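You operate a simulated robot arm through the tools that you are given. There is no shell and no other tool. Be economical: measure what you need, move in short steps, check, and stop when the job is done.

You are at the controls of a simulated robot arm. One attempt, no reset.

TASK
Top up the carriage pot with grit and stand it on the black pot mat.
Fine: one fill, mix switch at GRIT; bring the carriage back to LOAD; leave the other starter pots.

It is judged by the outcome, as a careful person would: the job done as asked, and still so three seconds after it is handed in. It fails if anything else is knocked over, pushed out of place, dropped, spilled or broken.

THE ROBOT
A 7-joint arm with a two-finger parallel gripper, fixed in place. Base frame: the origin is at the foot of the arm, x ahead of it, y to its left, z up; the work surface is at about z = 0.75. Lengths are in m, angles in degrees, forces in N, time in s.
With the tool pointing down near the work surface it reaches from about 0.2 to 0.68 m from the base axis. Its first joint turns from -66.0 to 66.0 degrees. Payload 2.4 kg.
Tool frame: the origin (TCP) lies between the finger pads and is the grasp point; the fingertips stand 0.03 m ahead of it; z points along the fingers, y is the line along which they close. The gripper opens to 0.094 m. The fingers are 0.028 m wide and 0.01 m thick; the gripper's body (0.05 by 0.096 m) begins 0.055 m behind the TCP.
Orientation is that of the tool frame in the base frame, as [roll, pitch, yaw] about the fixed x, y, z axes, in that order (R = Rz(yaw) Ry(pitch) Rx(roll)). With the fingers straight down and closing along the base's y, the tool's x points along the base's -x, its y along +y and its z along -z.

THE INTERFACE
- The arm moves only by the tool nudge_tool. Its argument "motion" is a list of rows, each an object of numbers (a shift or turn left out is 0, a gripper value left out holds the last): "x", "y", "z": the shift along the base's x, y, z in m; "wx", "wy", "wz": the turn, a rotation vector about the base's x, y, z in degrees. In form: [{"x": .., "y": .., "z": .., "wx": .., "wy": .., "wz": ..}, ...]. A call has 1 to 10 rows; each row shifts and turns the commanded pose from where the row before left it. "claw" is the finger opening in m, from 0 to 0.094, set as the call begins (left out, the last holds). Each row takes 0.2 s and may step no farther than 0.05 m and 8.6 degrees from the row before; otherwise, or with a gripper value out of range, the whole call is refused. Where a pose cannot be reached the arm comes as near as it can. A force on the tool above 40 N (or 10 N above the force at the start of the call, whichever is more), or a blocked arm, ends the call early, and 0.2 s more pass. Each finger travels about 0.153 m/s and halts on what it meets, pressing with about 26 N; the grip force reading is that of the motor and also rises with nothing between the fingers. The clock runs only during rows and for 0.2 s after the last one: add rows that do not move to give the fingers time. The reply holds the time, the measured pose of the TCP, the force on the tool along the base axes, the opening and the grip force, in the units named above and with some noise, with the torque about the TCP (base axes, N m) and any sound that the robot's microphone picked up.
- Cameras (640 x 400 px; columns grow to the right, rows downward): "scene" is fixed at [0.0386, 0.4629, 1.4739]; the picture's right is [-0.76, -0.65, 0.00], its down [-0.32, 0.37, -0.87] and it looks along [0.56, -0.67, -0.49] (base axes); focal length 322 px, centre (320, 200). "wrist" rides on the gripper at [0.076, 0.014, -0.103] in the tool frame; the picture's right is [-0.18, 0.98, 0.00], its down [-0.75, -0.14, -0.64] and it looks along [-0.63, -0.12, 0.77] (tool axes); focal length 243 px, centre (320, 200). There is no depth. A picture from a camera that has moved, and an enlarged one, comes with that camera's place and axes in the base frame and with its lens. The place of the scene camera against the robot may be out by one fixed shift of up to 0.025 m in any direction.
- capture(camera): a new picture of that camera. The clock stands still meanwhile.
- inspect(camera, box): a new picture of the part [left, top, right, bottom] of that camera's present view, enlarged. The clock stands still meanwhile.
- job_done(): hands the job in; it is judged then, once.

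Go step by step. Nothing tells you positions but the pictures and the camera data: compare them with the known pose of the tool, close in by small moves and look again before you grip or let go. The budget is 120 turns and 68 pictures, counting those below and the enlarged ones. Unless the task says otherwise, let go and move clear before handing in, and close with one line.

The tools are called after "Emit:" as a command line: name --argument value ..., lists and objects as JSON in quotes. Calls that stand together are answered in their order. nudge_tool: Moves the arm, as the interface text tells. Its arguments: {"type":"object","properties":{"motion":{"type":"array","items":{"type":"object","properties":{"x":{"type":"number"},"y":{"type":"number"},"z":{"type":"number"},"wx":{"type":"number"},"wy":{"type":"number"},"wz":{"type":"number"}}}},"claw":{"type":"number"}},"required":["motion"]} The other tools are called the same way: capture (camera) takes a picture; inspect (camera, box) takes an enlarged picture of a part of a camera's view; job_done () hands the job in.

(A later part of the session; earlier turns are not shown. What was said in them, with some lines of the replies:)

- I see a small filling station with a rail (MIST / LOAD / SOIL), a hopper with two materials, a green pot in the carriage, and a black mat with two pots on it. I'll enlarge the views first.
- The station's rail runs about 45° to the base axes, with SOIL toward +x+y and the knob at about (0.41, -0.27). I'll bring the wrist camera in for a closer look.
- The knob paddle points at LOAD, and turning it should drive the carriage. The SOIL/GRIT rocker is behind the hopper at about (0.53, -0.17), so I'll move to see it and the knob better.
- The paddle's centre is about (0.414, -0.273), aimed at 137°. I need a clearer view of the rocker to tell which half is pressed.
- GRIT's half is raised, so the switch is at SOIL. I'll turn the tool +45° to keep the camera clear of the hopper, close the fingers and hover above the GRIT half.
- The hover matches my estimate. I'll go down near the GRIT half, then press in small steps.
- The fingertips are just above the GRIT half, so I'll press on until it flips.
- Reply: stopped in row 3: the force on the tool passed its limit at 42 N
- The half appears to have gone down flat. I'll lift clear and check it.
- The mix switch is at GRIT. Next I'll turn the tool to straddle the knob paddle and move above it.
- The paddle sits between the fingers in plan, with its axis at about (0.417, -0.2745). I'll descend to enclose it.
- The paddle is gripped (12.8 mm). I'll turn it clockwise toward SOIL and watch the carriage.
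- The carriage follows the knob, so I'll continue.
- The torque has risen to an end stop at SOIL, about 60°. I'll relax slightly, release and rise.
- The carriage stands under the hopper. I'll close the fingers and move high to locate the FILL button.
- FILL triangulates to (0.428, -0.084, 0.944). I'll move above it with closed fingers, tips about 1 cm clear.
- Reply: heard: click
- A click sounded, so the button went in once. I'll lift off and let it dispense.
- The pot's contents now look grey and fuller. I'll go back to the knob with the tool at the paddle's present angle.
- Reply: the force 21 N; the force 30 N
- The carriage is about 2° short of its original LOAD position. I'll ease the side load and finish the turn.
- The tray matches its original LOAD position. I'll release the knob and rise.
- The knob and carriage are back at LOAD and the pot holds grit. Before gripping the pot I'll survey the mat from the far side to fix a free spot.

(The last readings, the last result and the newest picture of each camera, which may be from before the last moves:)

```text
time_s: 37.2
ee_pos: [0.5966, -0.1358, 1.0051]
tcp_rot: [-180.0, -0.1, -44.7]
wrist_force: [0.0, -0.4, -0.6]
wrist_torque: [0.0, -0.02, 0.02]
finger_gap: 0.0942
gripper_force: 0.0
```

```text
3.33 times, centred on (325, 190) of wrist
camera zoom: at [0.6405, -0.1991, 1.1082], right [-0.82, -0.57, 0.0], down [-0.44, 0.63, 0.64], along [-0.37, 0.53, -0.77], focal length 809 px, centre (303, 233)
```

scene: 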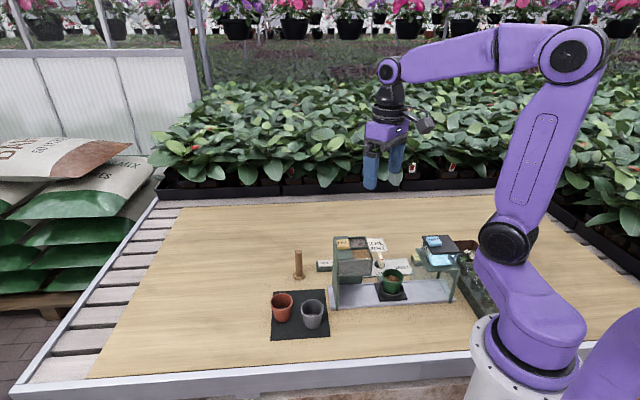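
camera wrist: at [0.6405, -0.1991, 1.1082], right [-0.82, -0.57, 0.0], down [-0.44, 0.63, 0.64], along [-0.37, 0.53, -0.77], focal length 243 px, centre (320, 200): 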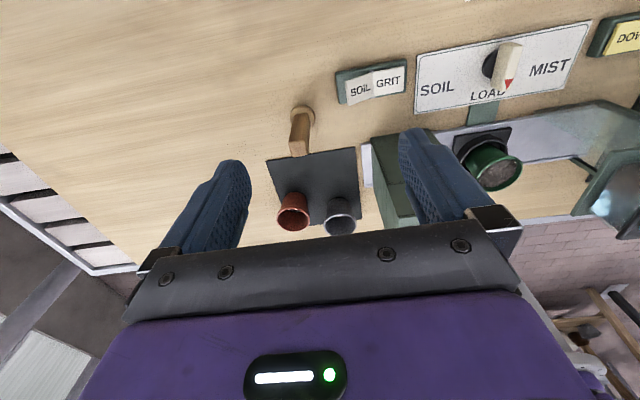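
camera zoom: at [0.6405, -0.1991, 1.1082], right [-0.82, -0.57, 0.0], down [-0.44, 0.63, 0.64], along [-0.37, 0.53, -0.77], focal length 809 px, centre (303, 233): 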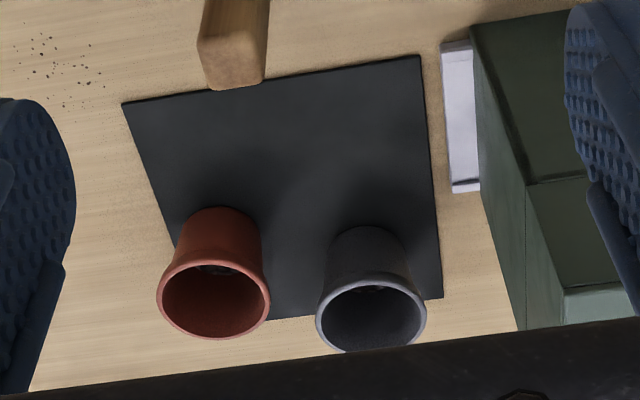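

The mat spans s 0.289–0.438, n 0.236–0.401 in rail coordinates, and the free spot is about (0.500, -0.023), clear of both pots. The pot's rim is near (0.326, -0.184, 0.81), so I'll move above it.

Emit:
nudge_tool --motion '[{"x": -0.02, "y": -0.008, "z": 0.035}, {"x": -0.045, "y": -0.008}, {"x": -0.045, "y": -0.008}, {"x": -0.045, "y": -0.008}, {"x": -0.045, "y": -0.008}, {"x": -0.045, "y": -0.008}, {"x": -0.025}, {"z": -0.05}, {"z": -0.04}]' --claw 0.084

Emit:
capture --camera "wrist"

Emit:
inspect --camera "scene" --box '[300, 190, 460, 310]'

```text
time_s: 39.2
ee_pos: [0.3277, -0.1824, 0.9539]
tcp_rot: [-180.0, 0.0, -44.8]
wrist_force: [0.1, -0.9, -0.7]
wrist_torque: [0.03, 0.0, -0.01]
finger_gap: 0.0839
gripper_force: 0.1
```

```text
25 pictures are left
camera wrist: at [0.3735, -0.2454, 1.0547], right [-0.82, -0.57, 0.0], down [-0.44, 0.63, 0.64], along [-0.37, 0.53, -0.77], focal length 243 px, centre (320, 200)
```

wrist: 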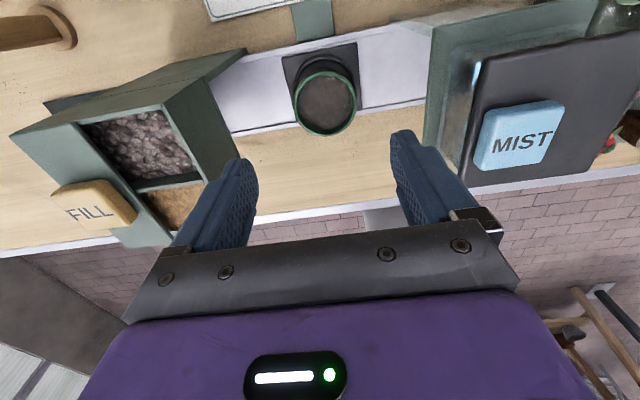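

```text
3.33 times, centred on (380, 250) of scene
camera zoom: at [0.0386, 0.4629, 1.4739], right [-0.76, -0.65, 0.0], down [-0.32, 0.37, -0.87], along [0.56, -0.67, -0.49], focal length 1074 px, centre (120, 33)
```

zoom: 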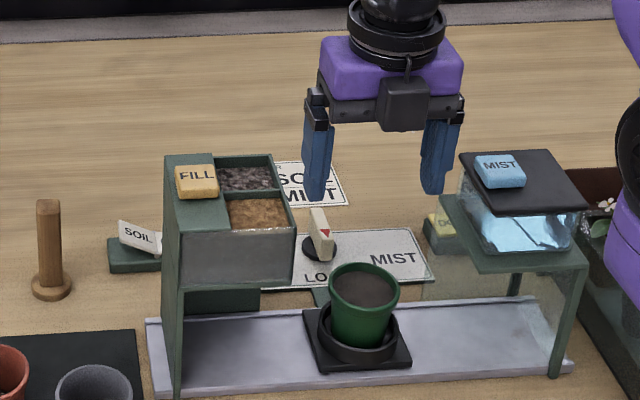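

The pot is centred within about 3 mm. I'll descend around it.

Emit:
nudge_tool --motion '[{"x": -0.0025, "y": -0.0005, "z": -0.04}, {"z": -0.04}, {"z": -0.035}, {"z": -0.015}]'

Emit:
capture --camera "wrist"

Emit:
inspect --camera "scene" --box '[330, 220, 450, 310]'

```text
time_s: 40.2
ee_pos: [0.3287, -0.1854, 0.8215]
tcp_rot: [180.0, 0.0, -44.7]
wrist_force: [0.1, 0.1, 0.6]
wrist_torque: [0.02, -0.02, 0.0]
finger_gap: 0.0839
gripper_force: 0.1
```

```text
23 pictures are left
camera wrist: at [0.3723, -0.248, 0.9239], right [-0.82, -0.57, 0.0], down [-0.44, 0.63, 0.64], along [-0.37, 0.53, -0.77], focal length 243 px, centre (320, 200)
```

wrist: 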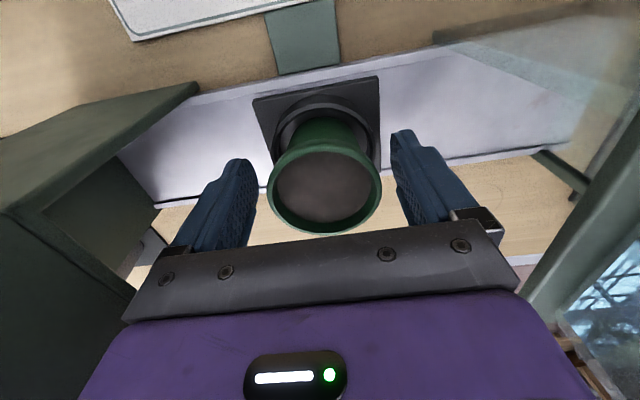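

```text
4.44 times, centred on (390, 265) of scene
camera zoom: at [0.0386, 0.4629, 1.4739], right [-0.76, -0.65, 0.0], down [-0.32, 0.37, -0.87], along [0.56, -0.67, -0.49], focal length 1432 px, centre (9, -89)
```

zoom: 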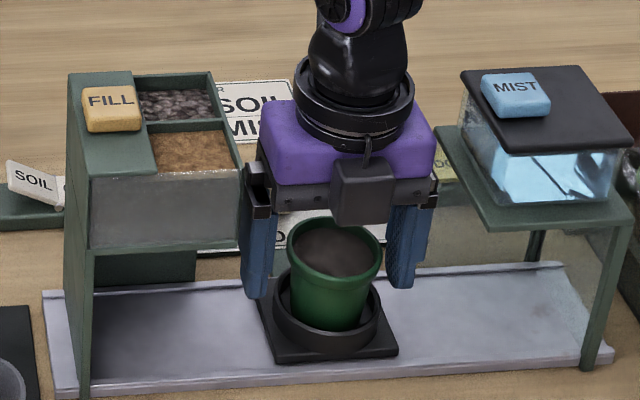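

The rim is centred between the pads and the fingertips are about 3 cm below it, above the tray ring. I'll close here.

Emit:
nudge_tool --motion '[{}, {}, {}]' --claw 0.045

Emit:
inspect --camera "scene" --box '[330, 220, 450, 310]'

```text
time_s: 41.0
ee_pos: [0.3275, -0.1853, 0.8206]
tcp_rot: [-180.0, -0.1, -44.6]
wrist_force: [-0.1, -0.3, 0.3]
wrist_torque: [-0.01, 0.02, -0.02]
finger_gap: 0.0591
gripper_force: 25.9
```

```text
4.44 times, centred on (390, 265) of scene
camera zoom: at [0.0386, 0.4629, 1.4739], right [-0.76, -0.65, 0.0], down [-0.32, 0.37, -0.87], along [0.56, -0.67, -0.49], focal length 1432 px, centre (9, -89)
```

zoom: 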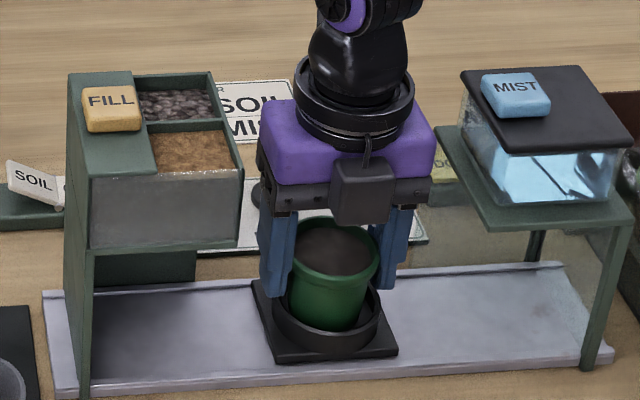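

The pot is gripped at 59 mm. I'll lift slowly.

Emit:
nudge_tool --motion '[{"z": 0.01}, {"z": 0.015}, {"z": 0.02}, {"z": 0.025}]'

Emit:
inspect --camera "scene" --box '[300, 190, 460, 310]'

```text
time_s: 42.0
ee_pos: [0.3264, -0.1854, 0.8907]
tcp_rot: [-179.9, 0.1, -44.6]
wrist_force: [-0.5, 0.6, -1.1]
wrist_torque: [-0.02, 0.04, 0.0]
finger_gap: 0.0588
gripper_force: 25.8
```

```text
3.33 times, centred on (380, 250) of scene
camera zoom: at [0.0386, 0.4629, 1.4739], right [-0.76, -0.65, 0.0], down [-0.32, 0.37, -0.87], along [0.56, -0.67, -0.49], focal length 1074 px, centre (120, 33)
```

zoom: 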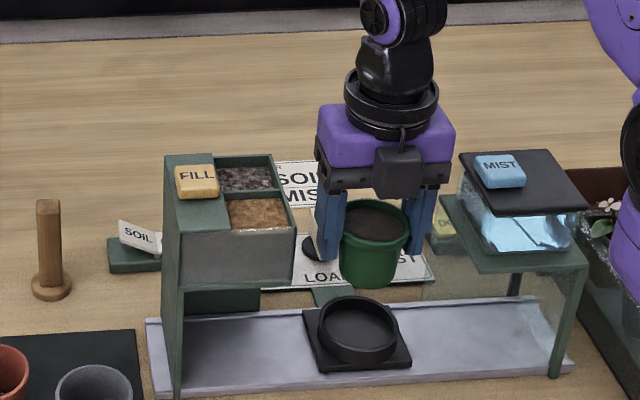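

The pot is lifted cleanly and the carriage is unchanged. I'll raise it above hopper height and carry it over to the free spot.

Emit:
nudge_tool --motion '[{"z": 0.04}, {"z": 0.04}, {"z": 0.04}, {"z": 0.03}]'

Emit:
nudge_tool --motion '[{"x": 0.015, "y": 0.014}, {"x": 0.025, "y": 0.023}, {"x": 0.03, "y": 0.028}, {"x": 0.03, "y": 0.028}, {"x": 0.03, "y": 0.028}, {"x": 0.025, "y": 0.023}, {"x": 0.019, "y": 0.018}, {}]'

Emit:
capture --camera "scene"

Emit:
capture --camera "wrist"

```text
time_s: 43.0
ee_pos: [0.3262, -0.1829, 1.0426]
tcp_rot: [179.9, 0.1, -44.7]
wrist_force: [0.0, -0.9, -0.8]
wrist_torque: [0.02, 0.01, -0.02]
finger_gap: 0.0593
gripper_force: 26.4
```

```text
time_s: 44.8
ee_pos: [0.5, -0.0229, 1.0414]
tcp_rot: [180.0, 0.1, -44.7]
wrist_force: [0.2, 0.0, -0.6]
wrist_torque: [0.0, 0.01, -0.02]
finger_gap: 0.0588
gripper_force: 25.4
```

```text
19 pictures are left
```

scene: 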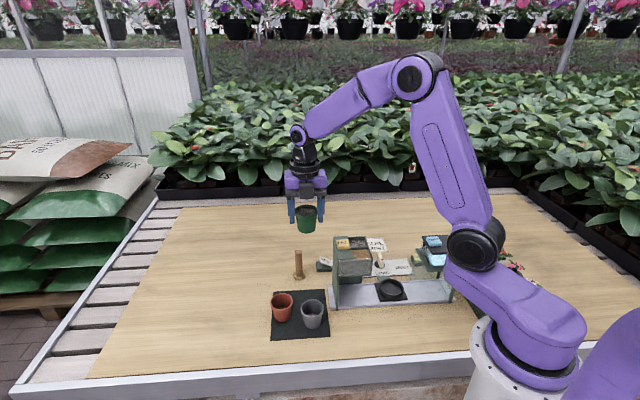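

```text
18 pictures are left
camera wrist: at [0.5458, -0.0857, 1.1436], right [-0.82, -0.57, 0.0], down [-0.44, 0.63, 0.64], along [-0.37, 0.53, -0.77], focal length 243 px, centre (320, 200)
```

wrist: 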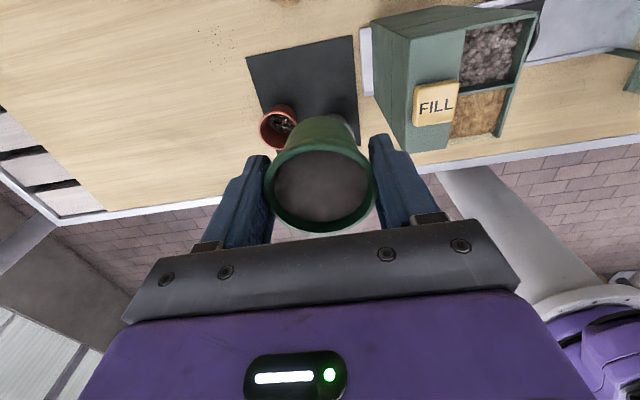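

The pot is above the free part of the mat. I'll descend most of the way and check clearances.

Emit:
nudge_tool --motion '[{"y": -0.0005, "z": -0.04}, {"z": -0.045}, {"z": -0.045}, {"z": -0.035}, {}]'

Emit:
inspect --camera "scene" --box '[255, 215, 395, 345]'

Emit:
capture --camera "wrist"

```text
time_s: 46.0
ee_pos: [0.5004, -0.0235, 0.8761]
tcp_rot: [-179.9, 0.0, -44.7]
wrist_force: [-0.7, 0.7, -0.4]
wrist_torque: [0.0, 0.02, 0.0]
finger_gap: 0.0589
gripper_force: 26.0
```

```text
3.08 times, centred on (325, 280) of scene
camera zoom: at [0.0386, 0.4629, 1.4739], right [-0.76, -0.65, 0.0], down [-0.32, 0.37, -0.87], along [0.56, -0.67, -0.49], focal length 991 px, centre (305, -46)
```

zoom: 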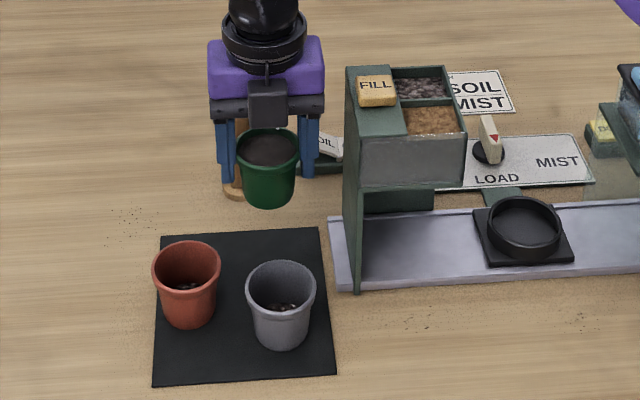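

```text
16 pictures are left
camera wrist: at [0.5451, -0.0865, 0.9798], right [-0.82, -0.57, 0.0], down [-0.44, 0.63, 0.64], along [-0.37, 0.53, -0.77], focal length 243 px, centre (320, 200)
```

wrist: 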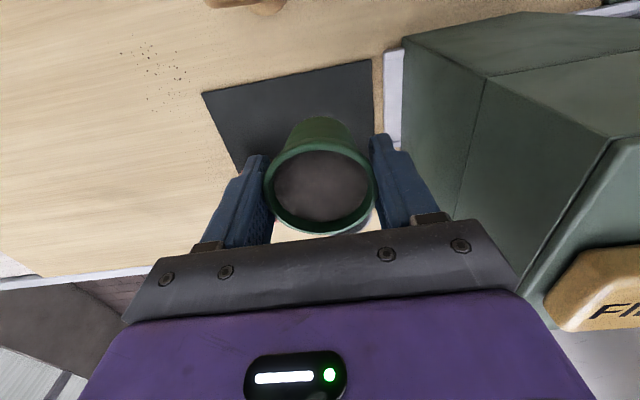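

Alignment looks right: the base should land about 2.5 cm inside the far edge of the mat, clear of both pots. I'll go down.

Emit:
nudge_tool --motion '[{"z": -0.025}, {"z": -0.02}, {"z": -0.008}]'

Emit:
inspect --camera "scene" --box '[265, 235, 375, 335]'

```text
time_s: 46.8
ee_pos: [0.5005, -0.0232, 0.823]
tcp_rot: [179.9, 0.0, -44.7]
wrist_force: [-0.4, -0.3, -0.7]
wrist_torque: [0.01, -0.03, 0.03]
finger_gap: 0.059
gripper_force: 26.1
```

```text
4.00 times, centred on (320, 285) of scene
camera zoom: at [0.0386, 0.4629, 1.4739], right [-0.76, -0.65, 0.0], down [-0.32, 0.37, -0.87], along [0.56, -0.67, -0.49], focal length 1288 px, centre (320, -140)
```

zoom: 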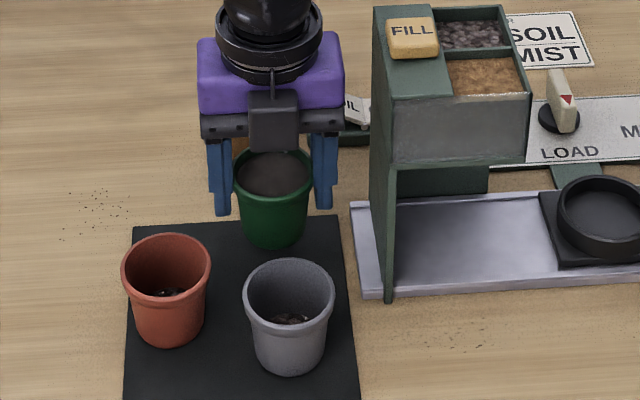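

Close to the mat, so I'll step down until I feel contact.

Emit:
nudge_tool --motion '[{"z": -0.004}, {"z": -0.003}, {"z": -0.003}]'

```text
time_s: 47.6
ee_pos: [0.5017, -0.0228, 0.8138]
tcp_rot: [180.0, 0.0, -44.7]
wrist_force: [0.3, -0.5, -0.6]
wrist_torque: [-0.01, 0.0, 0.01]
finger_gap: 0.0589
gripper_force: 25.6
```

Emit:
nudge_tool --motion '[{"z": -0.002}, {"z": -0.002}]'

Emit:
nudge_tool --motion '[{"z": -0.002}]'

```text
time_s: 48.2
ee_pos: [0.5004, -0.0223, 0.809]
tcp_rot: [-180.0, -0.1, -44.7]
wrist_force: [-0.6, -0.6, -0.7]
wrist_torque: [0.02, 0.02, 0.02]
finger_gap: 0.0588
gripper_force: 26.1
```

```text
time_s: 48.6
ee_pos: [0.5007, -0.0214, 0.8077]
tcp_rot: [-180.0, 0.0, -44.6]
wrist_force: [-0.1, -0.8, -0.1]
wrist_torque: [0.03, -0.02, 0.02]
finger_gap: 0.0589
gripper_force: 25.9
```

Emit:
nudge_tool --motion '[{"z": -0.002}]'

Emit:
inspect --camera "scene" --box '[290, 245, 360, 305]'

```text
time_s: 49.0
ee_pos: [0.5006, -0.0226, 0.8052]
tcp_rot: [-180.0, 0.0, -44.7]
wrist_force: [0.5, 0.6, 0.3]
wrist_torque: [-0.02, 0.01, 0.0]
finger_gap: 0.0589
gripper_force: 26.4
```

```text
6.67 times, centred on (325, 275) of scene
camera zoom: at [0.0386, 0.4629, 1.4739], right [-0.76, -0.65, 0.0], down [-0.32, 0.37, -0.87], along [0.56, -0.67, -0.49], focal length 2147 px, centre (287, -300)
```

zoom: 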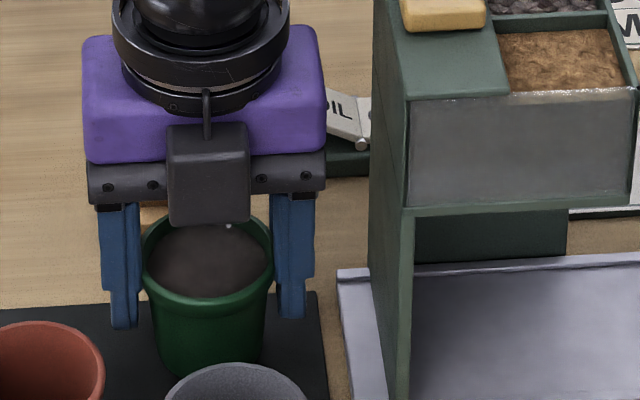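

Emit:
nudge_tool --motion '[{"z": -0.0015}, {}]'

Emit:
nudge_tool --motion '[{"z": -0.0015}, {}]'

```text
time_s: 49.6
ee_pos: [0.5007, -0.0214, 0.8031]
tcp_rot: [180.0, -0.1, -44.8]
wrist_force: [-0.3, -0.9, 0.4]
wrist_torque: [-0.01, 0.0, 0.01]
finger_gap: 0.0588
gripper_force: 25.6
```

```text
time_s: 50.2
ee_pos: [0.5007, -0.0229, 0.8034]
tcp_rot: [180.0, 0.0, -44.7]
wrist_force: [-2.0, 0.3, 1.5]
wrist_torque: [0.02, 0.04, 0.01]
finger_gap: 0.0591
gripper_force: 25.7
```

Emit:
nudge_tool --motion '[{"z": -0.0012}, {}]'

```text
time_s: 50.8
ee_pos: [0.501, -0.0212, 0.8018]
tcp_rot: [-179.9, 0.0, -44.7]
wrist_force: [-8.5, -2.1, 24.2]
wrist_torque: [-0.09, 0.08, -0.02]
finger_gap: 0.059
gripper_force: 26.1
```

Firm contact, so the pot is on the mat. I'll relieve the pressure and open the fingers a little.

Emit:
nudge_tool --motion '[{"z": 0.0012}, {}]'

Emit:
nudge_tool --motion '[{}, {}, {}]' --claw 0.078

Emit:
inspect --camera "scene" --box '[265, 235, 375, 335]'

Emit:
capture --camera "wrist"

```text
time_s: 51.4
ee_pos: [0.5003, -0.023, 0.8017]
tcp_rot: [-179.9, 0.0, -44.8]
wrist_force: [-0.3, -2.6, 5.8]
wrist_torque: [-0.12, -0.09, -0.04]
finger_gap: 0.0591
gripper_force: 26.2
```

```text
time_s: 52.2
ee_pos: [0.5005, -0.023, 0.8028]
tcp_rot: [180.0, 0.1, -44.7]
wrist_force: [0.2, -0.4, -0.2]
wrist_torque: [-0.04, 0.01, 0.0]
finger_gap: 0.0783
gripper_force: 0.1
```

```text
4.00 times, centred on (320, 285) of scene
camera zoom: at [0.0386, 0.4629, 1.4739], right [-0.76, -0.65, 0.0], down [-0.32, 0.37, -0.87], along [0.56, -0.67, -0.49], focal length 1288 px, centre (320, -140)
```

zoom: 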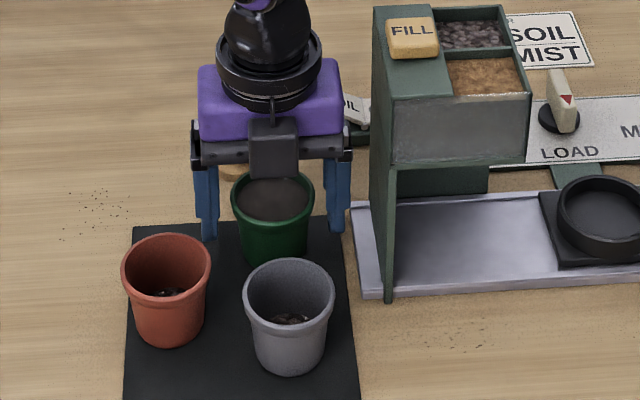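

```text
12 pictures are left
camera wrist: at [0.5451, -0.0853, 0.9046], right [-0.82, -0.57, 0.0], down [-0.44, 0.63, 0.64], along [-0.37, 0.53, -0.77], focal length 243 px, centre (320, 200)
```

wrist: 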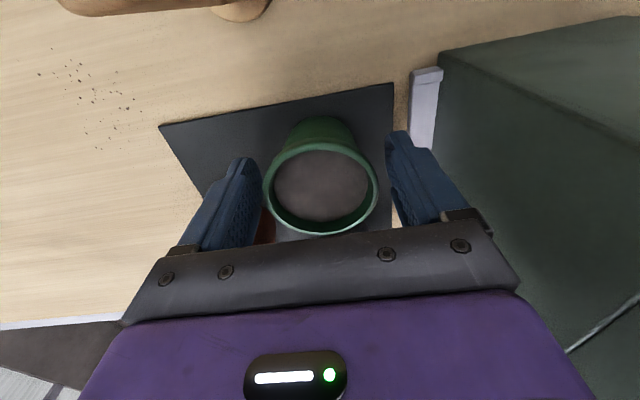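

The pot stands free with the fingers clear on both sides. I'll lift straight up and check everything.

Emit:
nudge_tool --motion '[{"z": 0.01}, {"z": 0.03}, {"z": 0.045}, {"z": 0.05}, {"z": 0.05}, {"z": 0.04}]'

Emit:
inspect --camera "scene" --box '[255, 215, 475, 345]'

Emit:
inspect --camera "scene" --box '[300, 225, 460, 310]'

Emit:
capture --camera "wrist"

```text
time_s: 53.6
ee_pos: [0.4997, -0.0246, 1.0243]
tcp_rot: [179.9, 0.0, -44.7]
wrist_force: [0.3, -0.1, -0.4]
wrist_torque: [-0.05, 0.01, 0.01]
finger_gap: 0.0783
gripper_force: 0.0
```

```text
2.91 times, centred on (365, 280) of scene
camera zoom: at [0.0386, 0.4629, 1.4739], right [-0.76, -0.65, 0.0], down [-0.32, 0.37, -0.87], along [0.56, -0.67, -0.49], focal length 937 px, centre (189, -33)
```

zoom: 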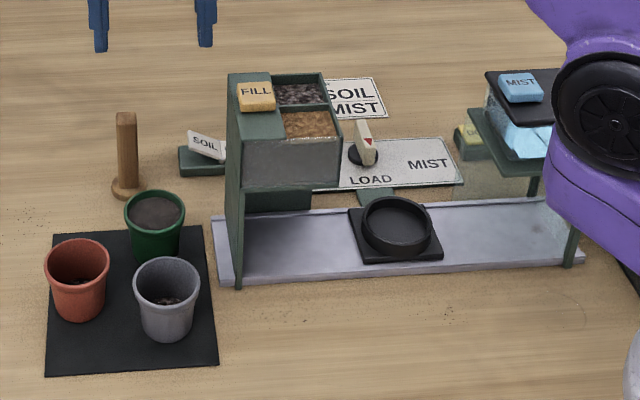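

```text
4.00 times, centred on (380, 268) of scene
camera zoom: at [0.0386, 0.4629, 1.4739], right [-0.76, -0.65, 0.0], down [-0.32, 0.37, -0.87], along [0.56, -0.67, -0.49], focal length 1288 px, centre (80, -70)
```

zoom: 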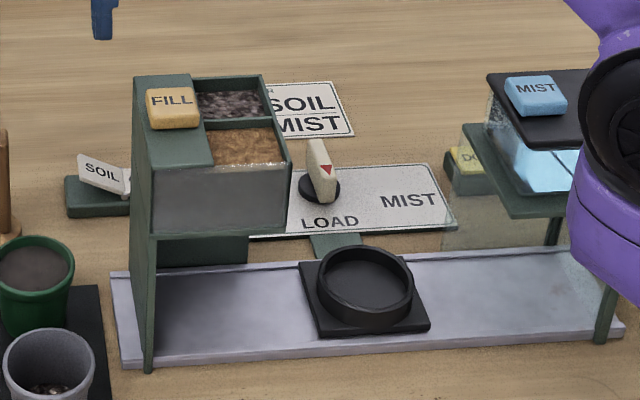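

```text
9 pictures are left
camera wrist: at [0.544, -0.0877, 1.1282], right [-0.82, -0.57, 0.0], down [-0.44, 0.63, 0.64], along [-0.37, 0.53, -0.77], focal length 243 px, centre (320, 200)
```

wrist: 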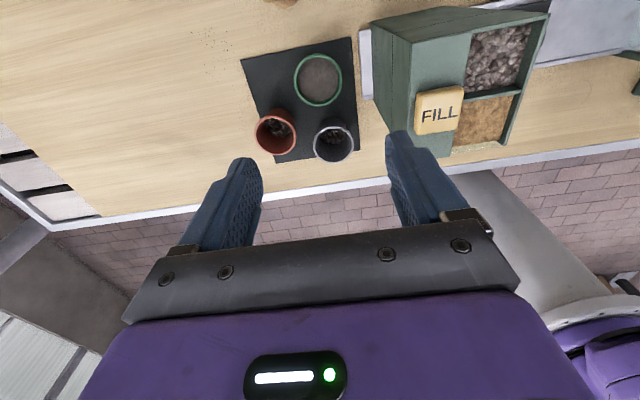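

Everything stands in place, with the carriage at LOAD. One close look at the pot's contents before I hand in.

Emit:
inspect --camera "wrist" --box '[240, 40, 360, 170]'

```text
3.08 times, centred on (300, 105) of wrist
camera zoom: at [0.544, -0.0877, 1.1282], right [-0.82, -0.57, 0.0], down [-0.44, 0.63, 0.64], along [-0.37, 0.53, -0.77], focal length 746 px, centre (382, 492)
```

zoom: 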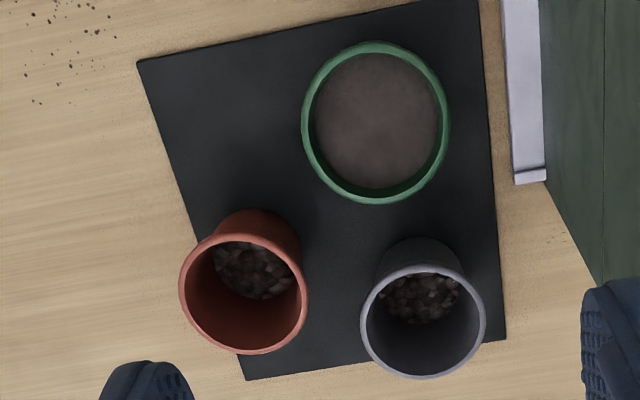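

The pot is filled grey to near the rim and stands fully on the mat, clear of the other pots, so I'm handing in.

Emit:
job_done

```text
The job is handed in.
```

I set the mix switch to GRIT, gave the green pot one fill and stood it on the black mat. The carriage is back at LOAD, and I saw no spills and the other pots where they were.
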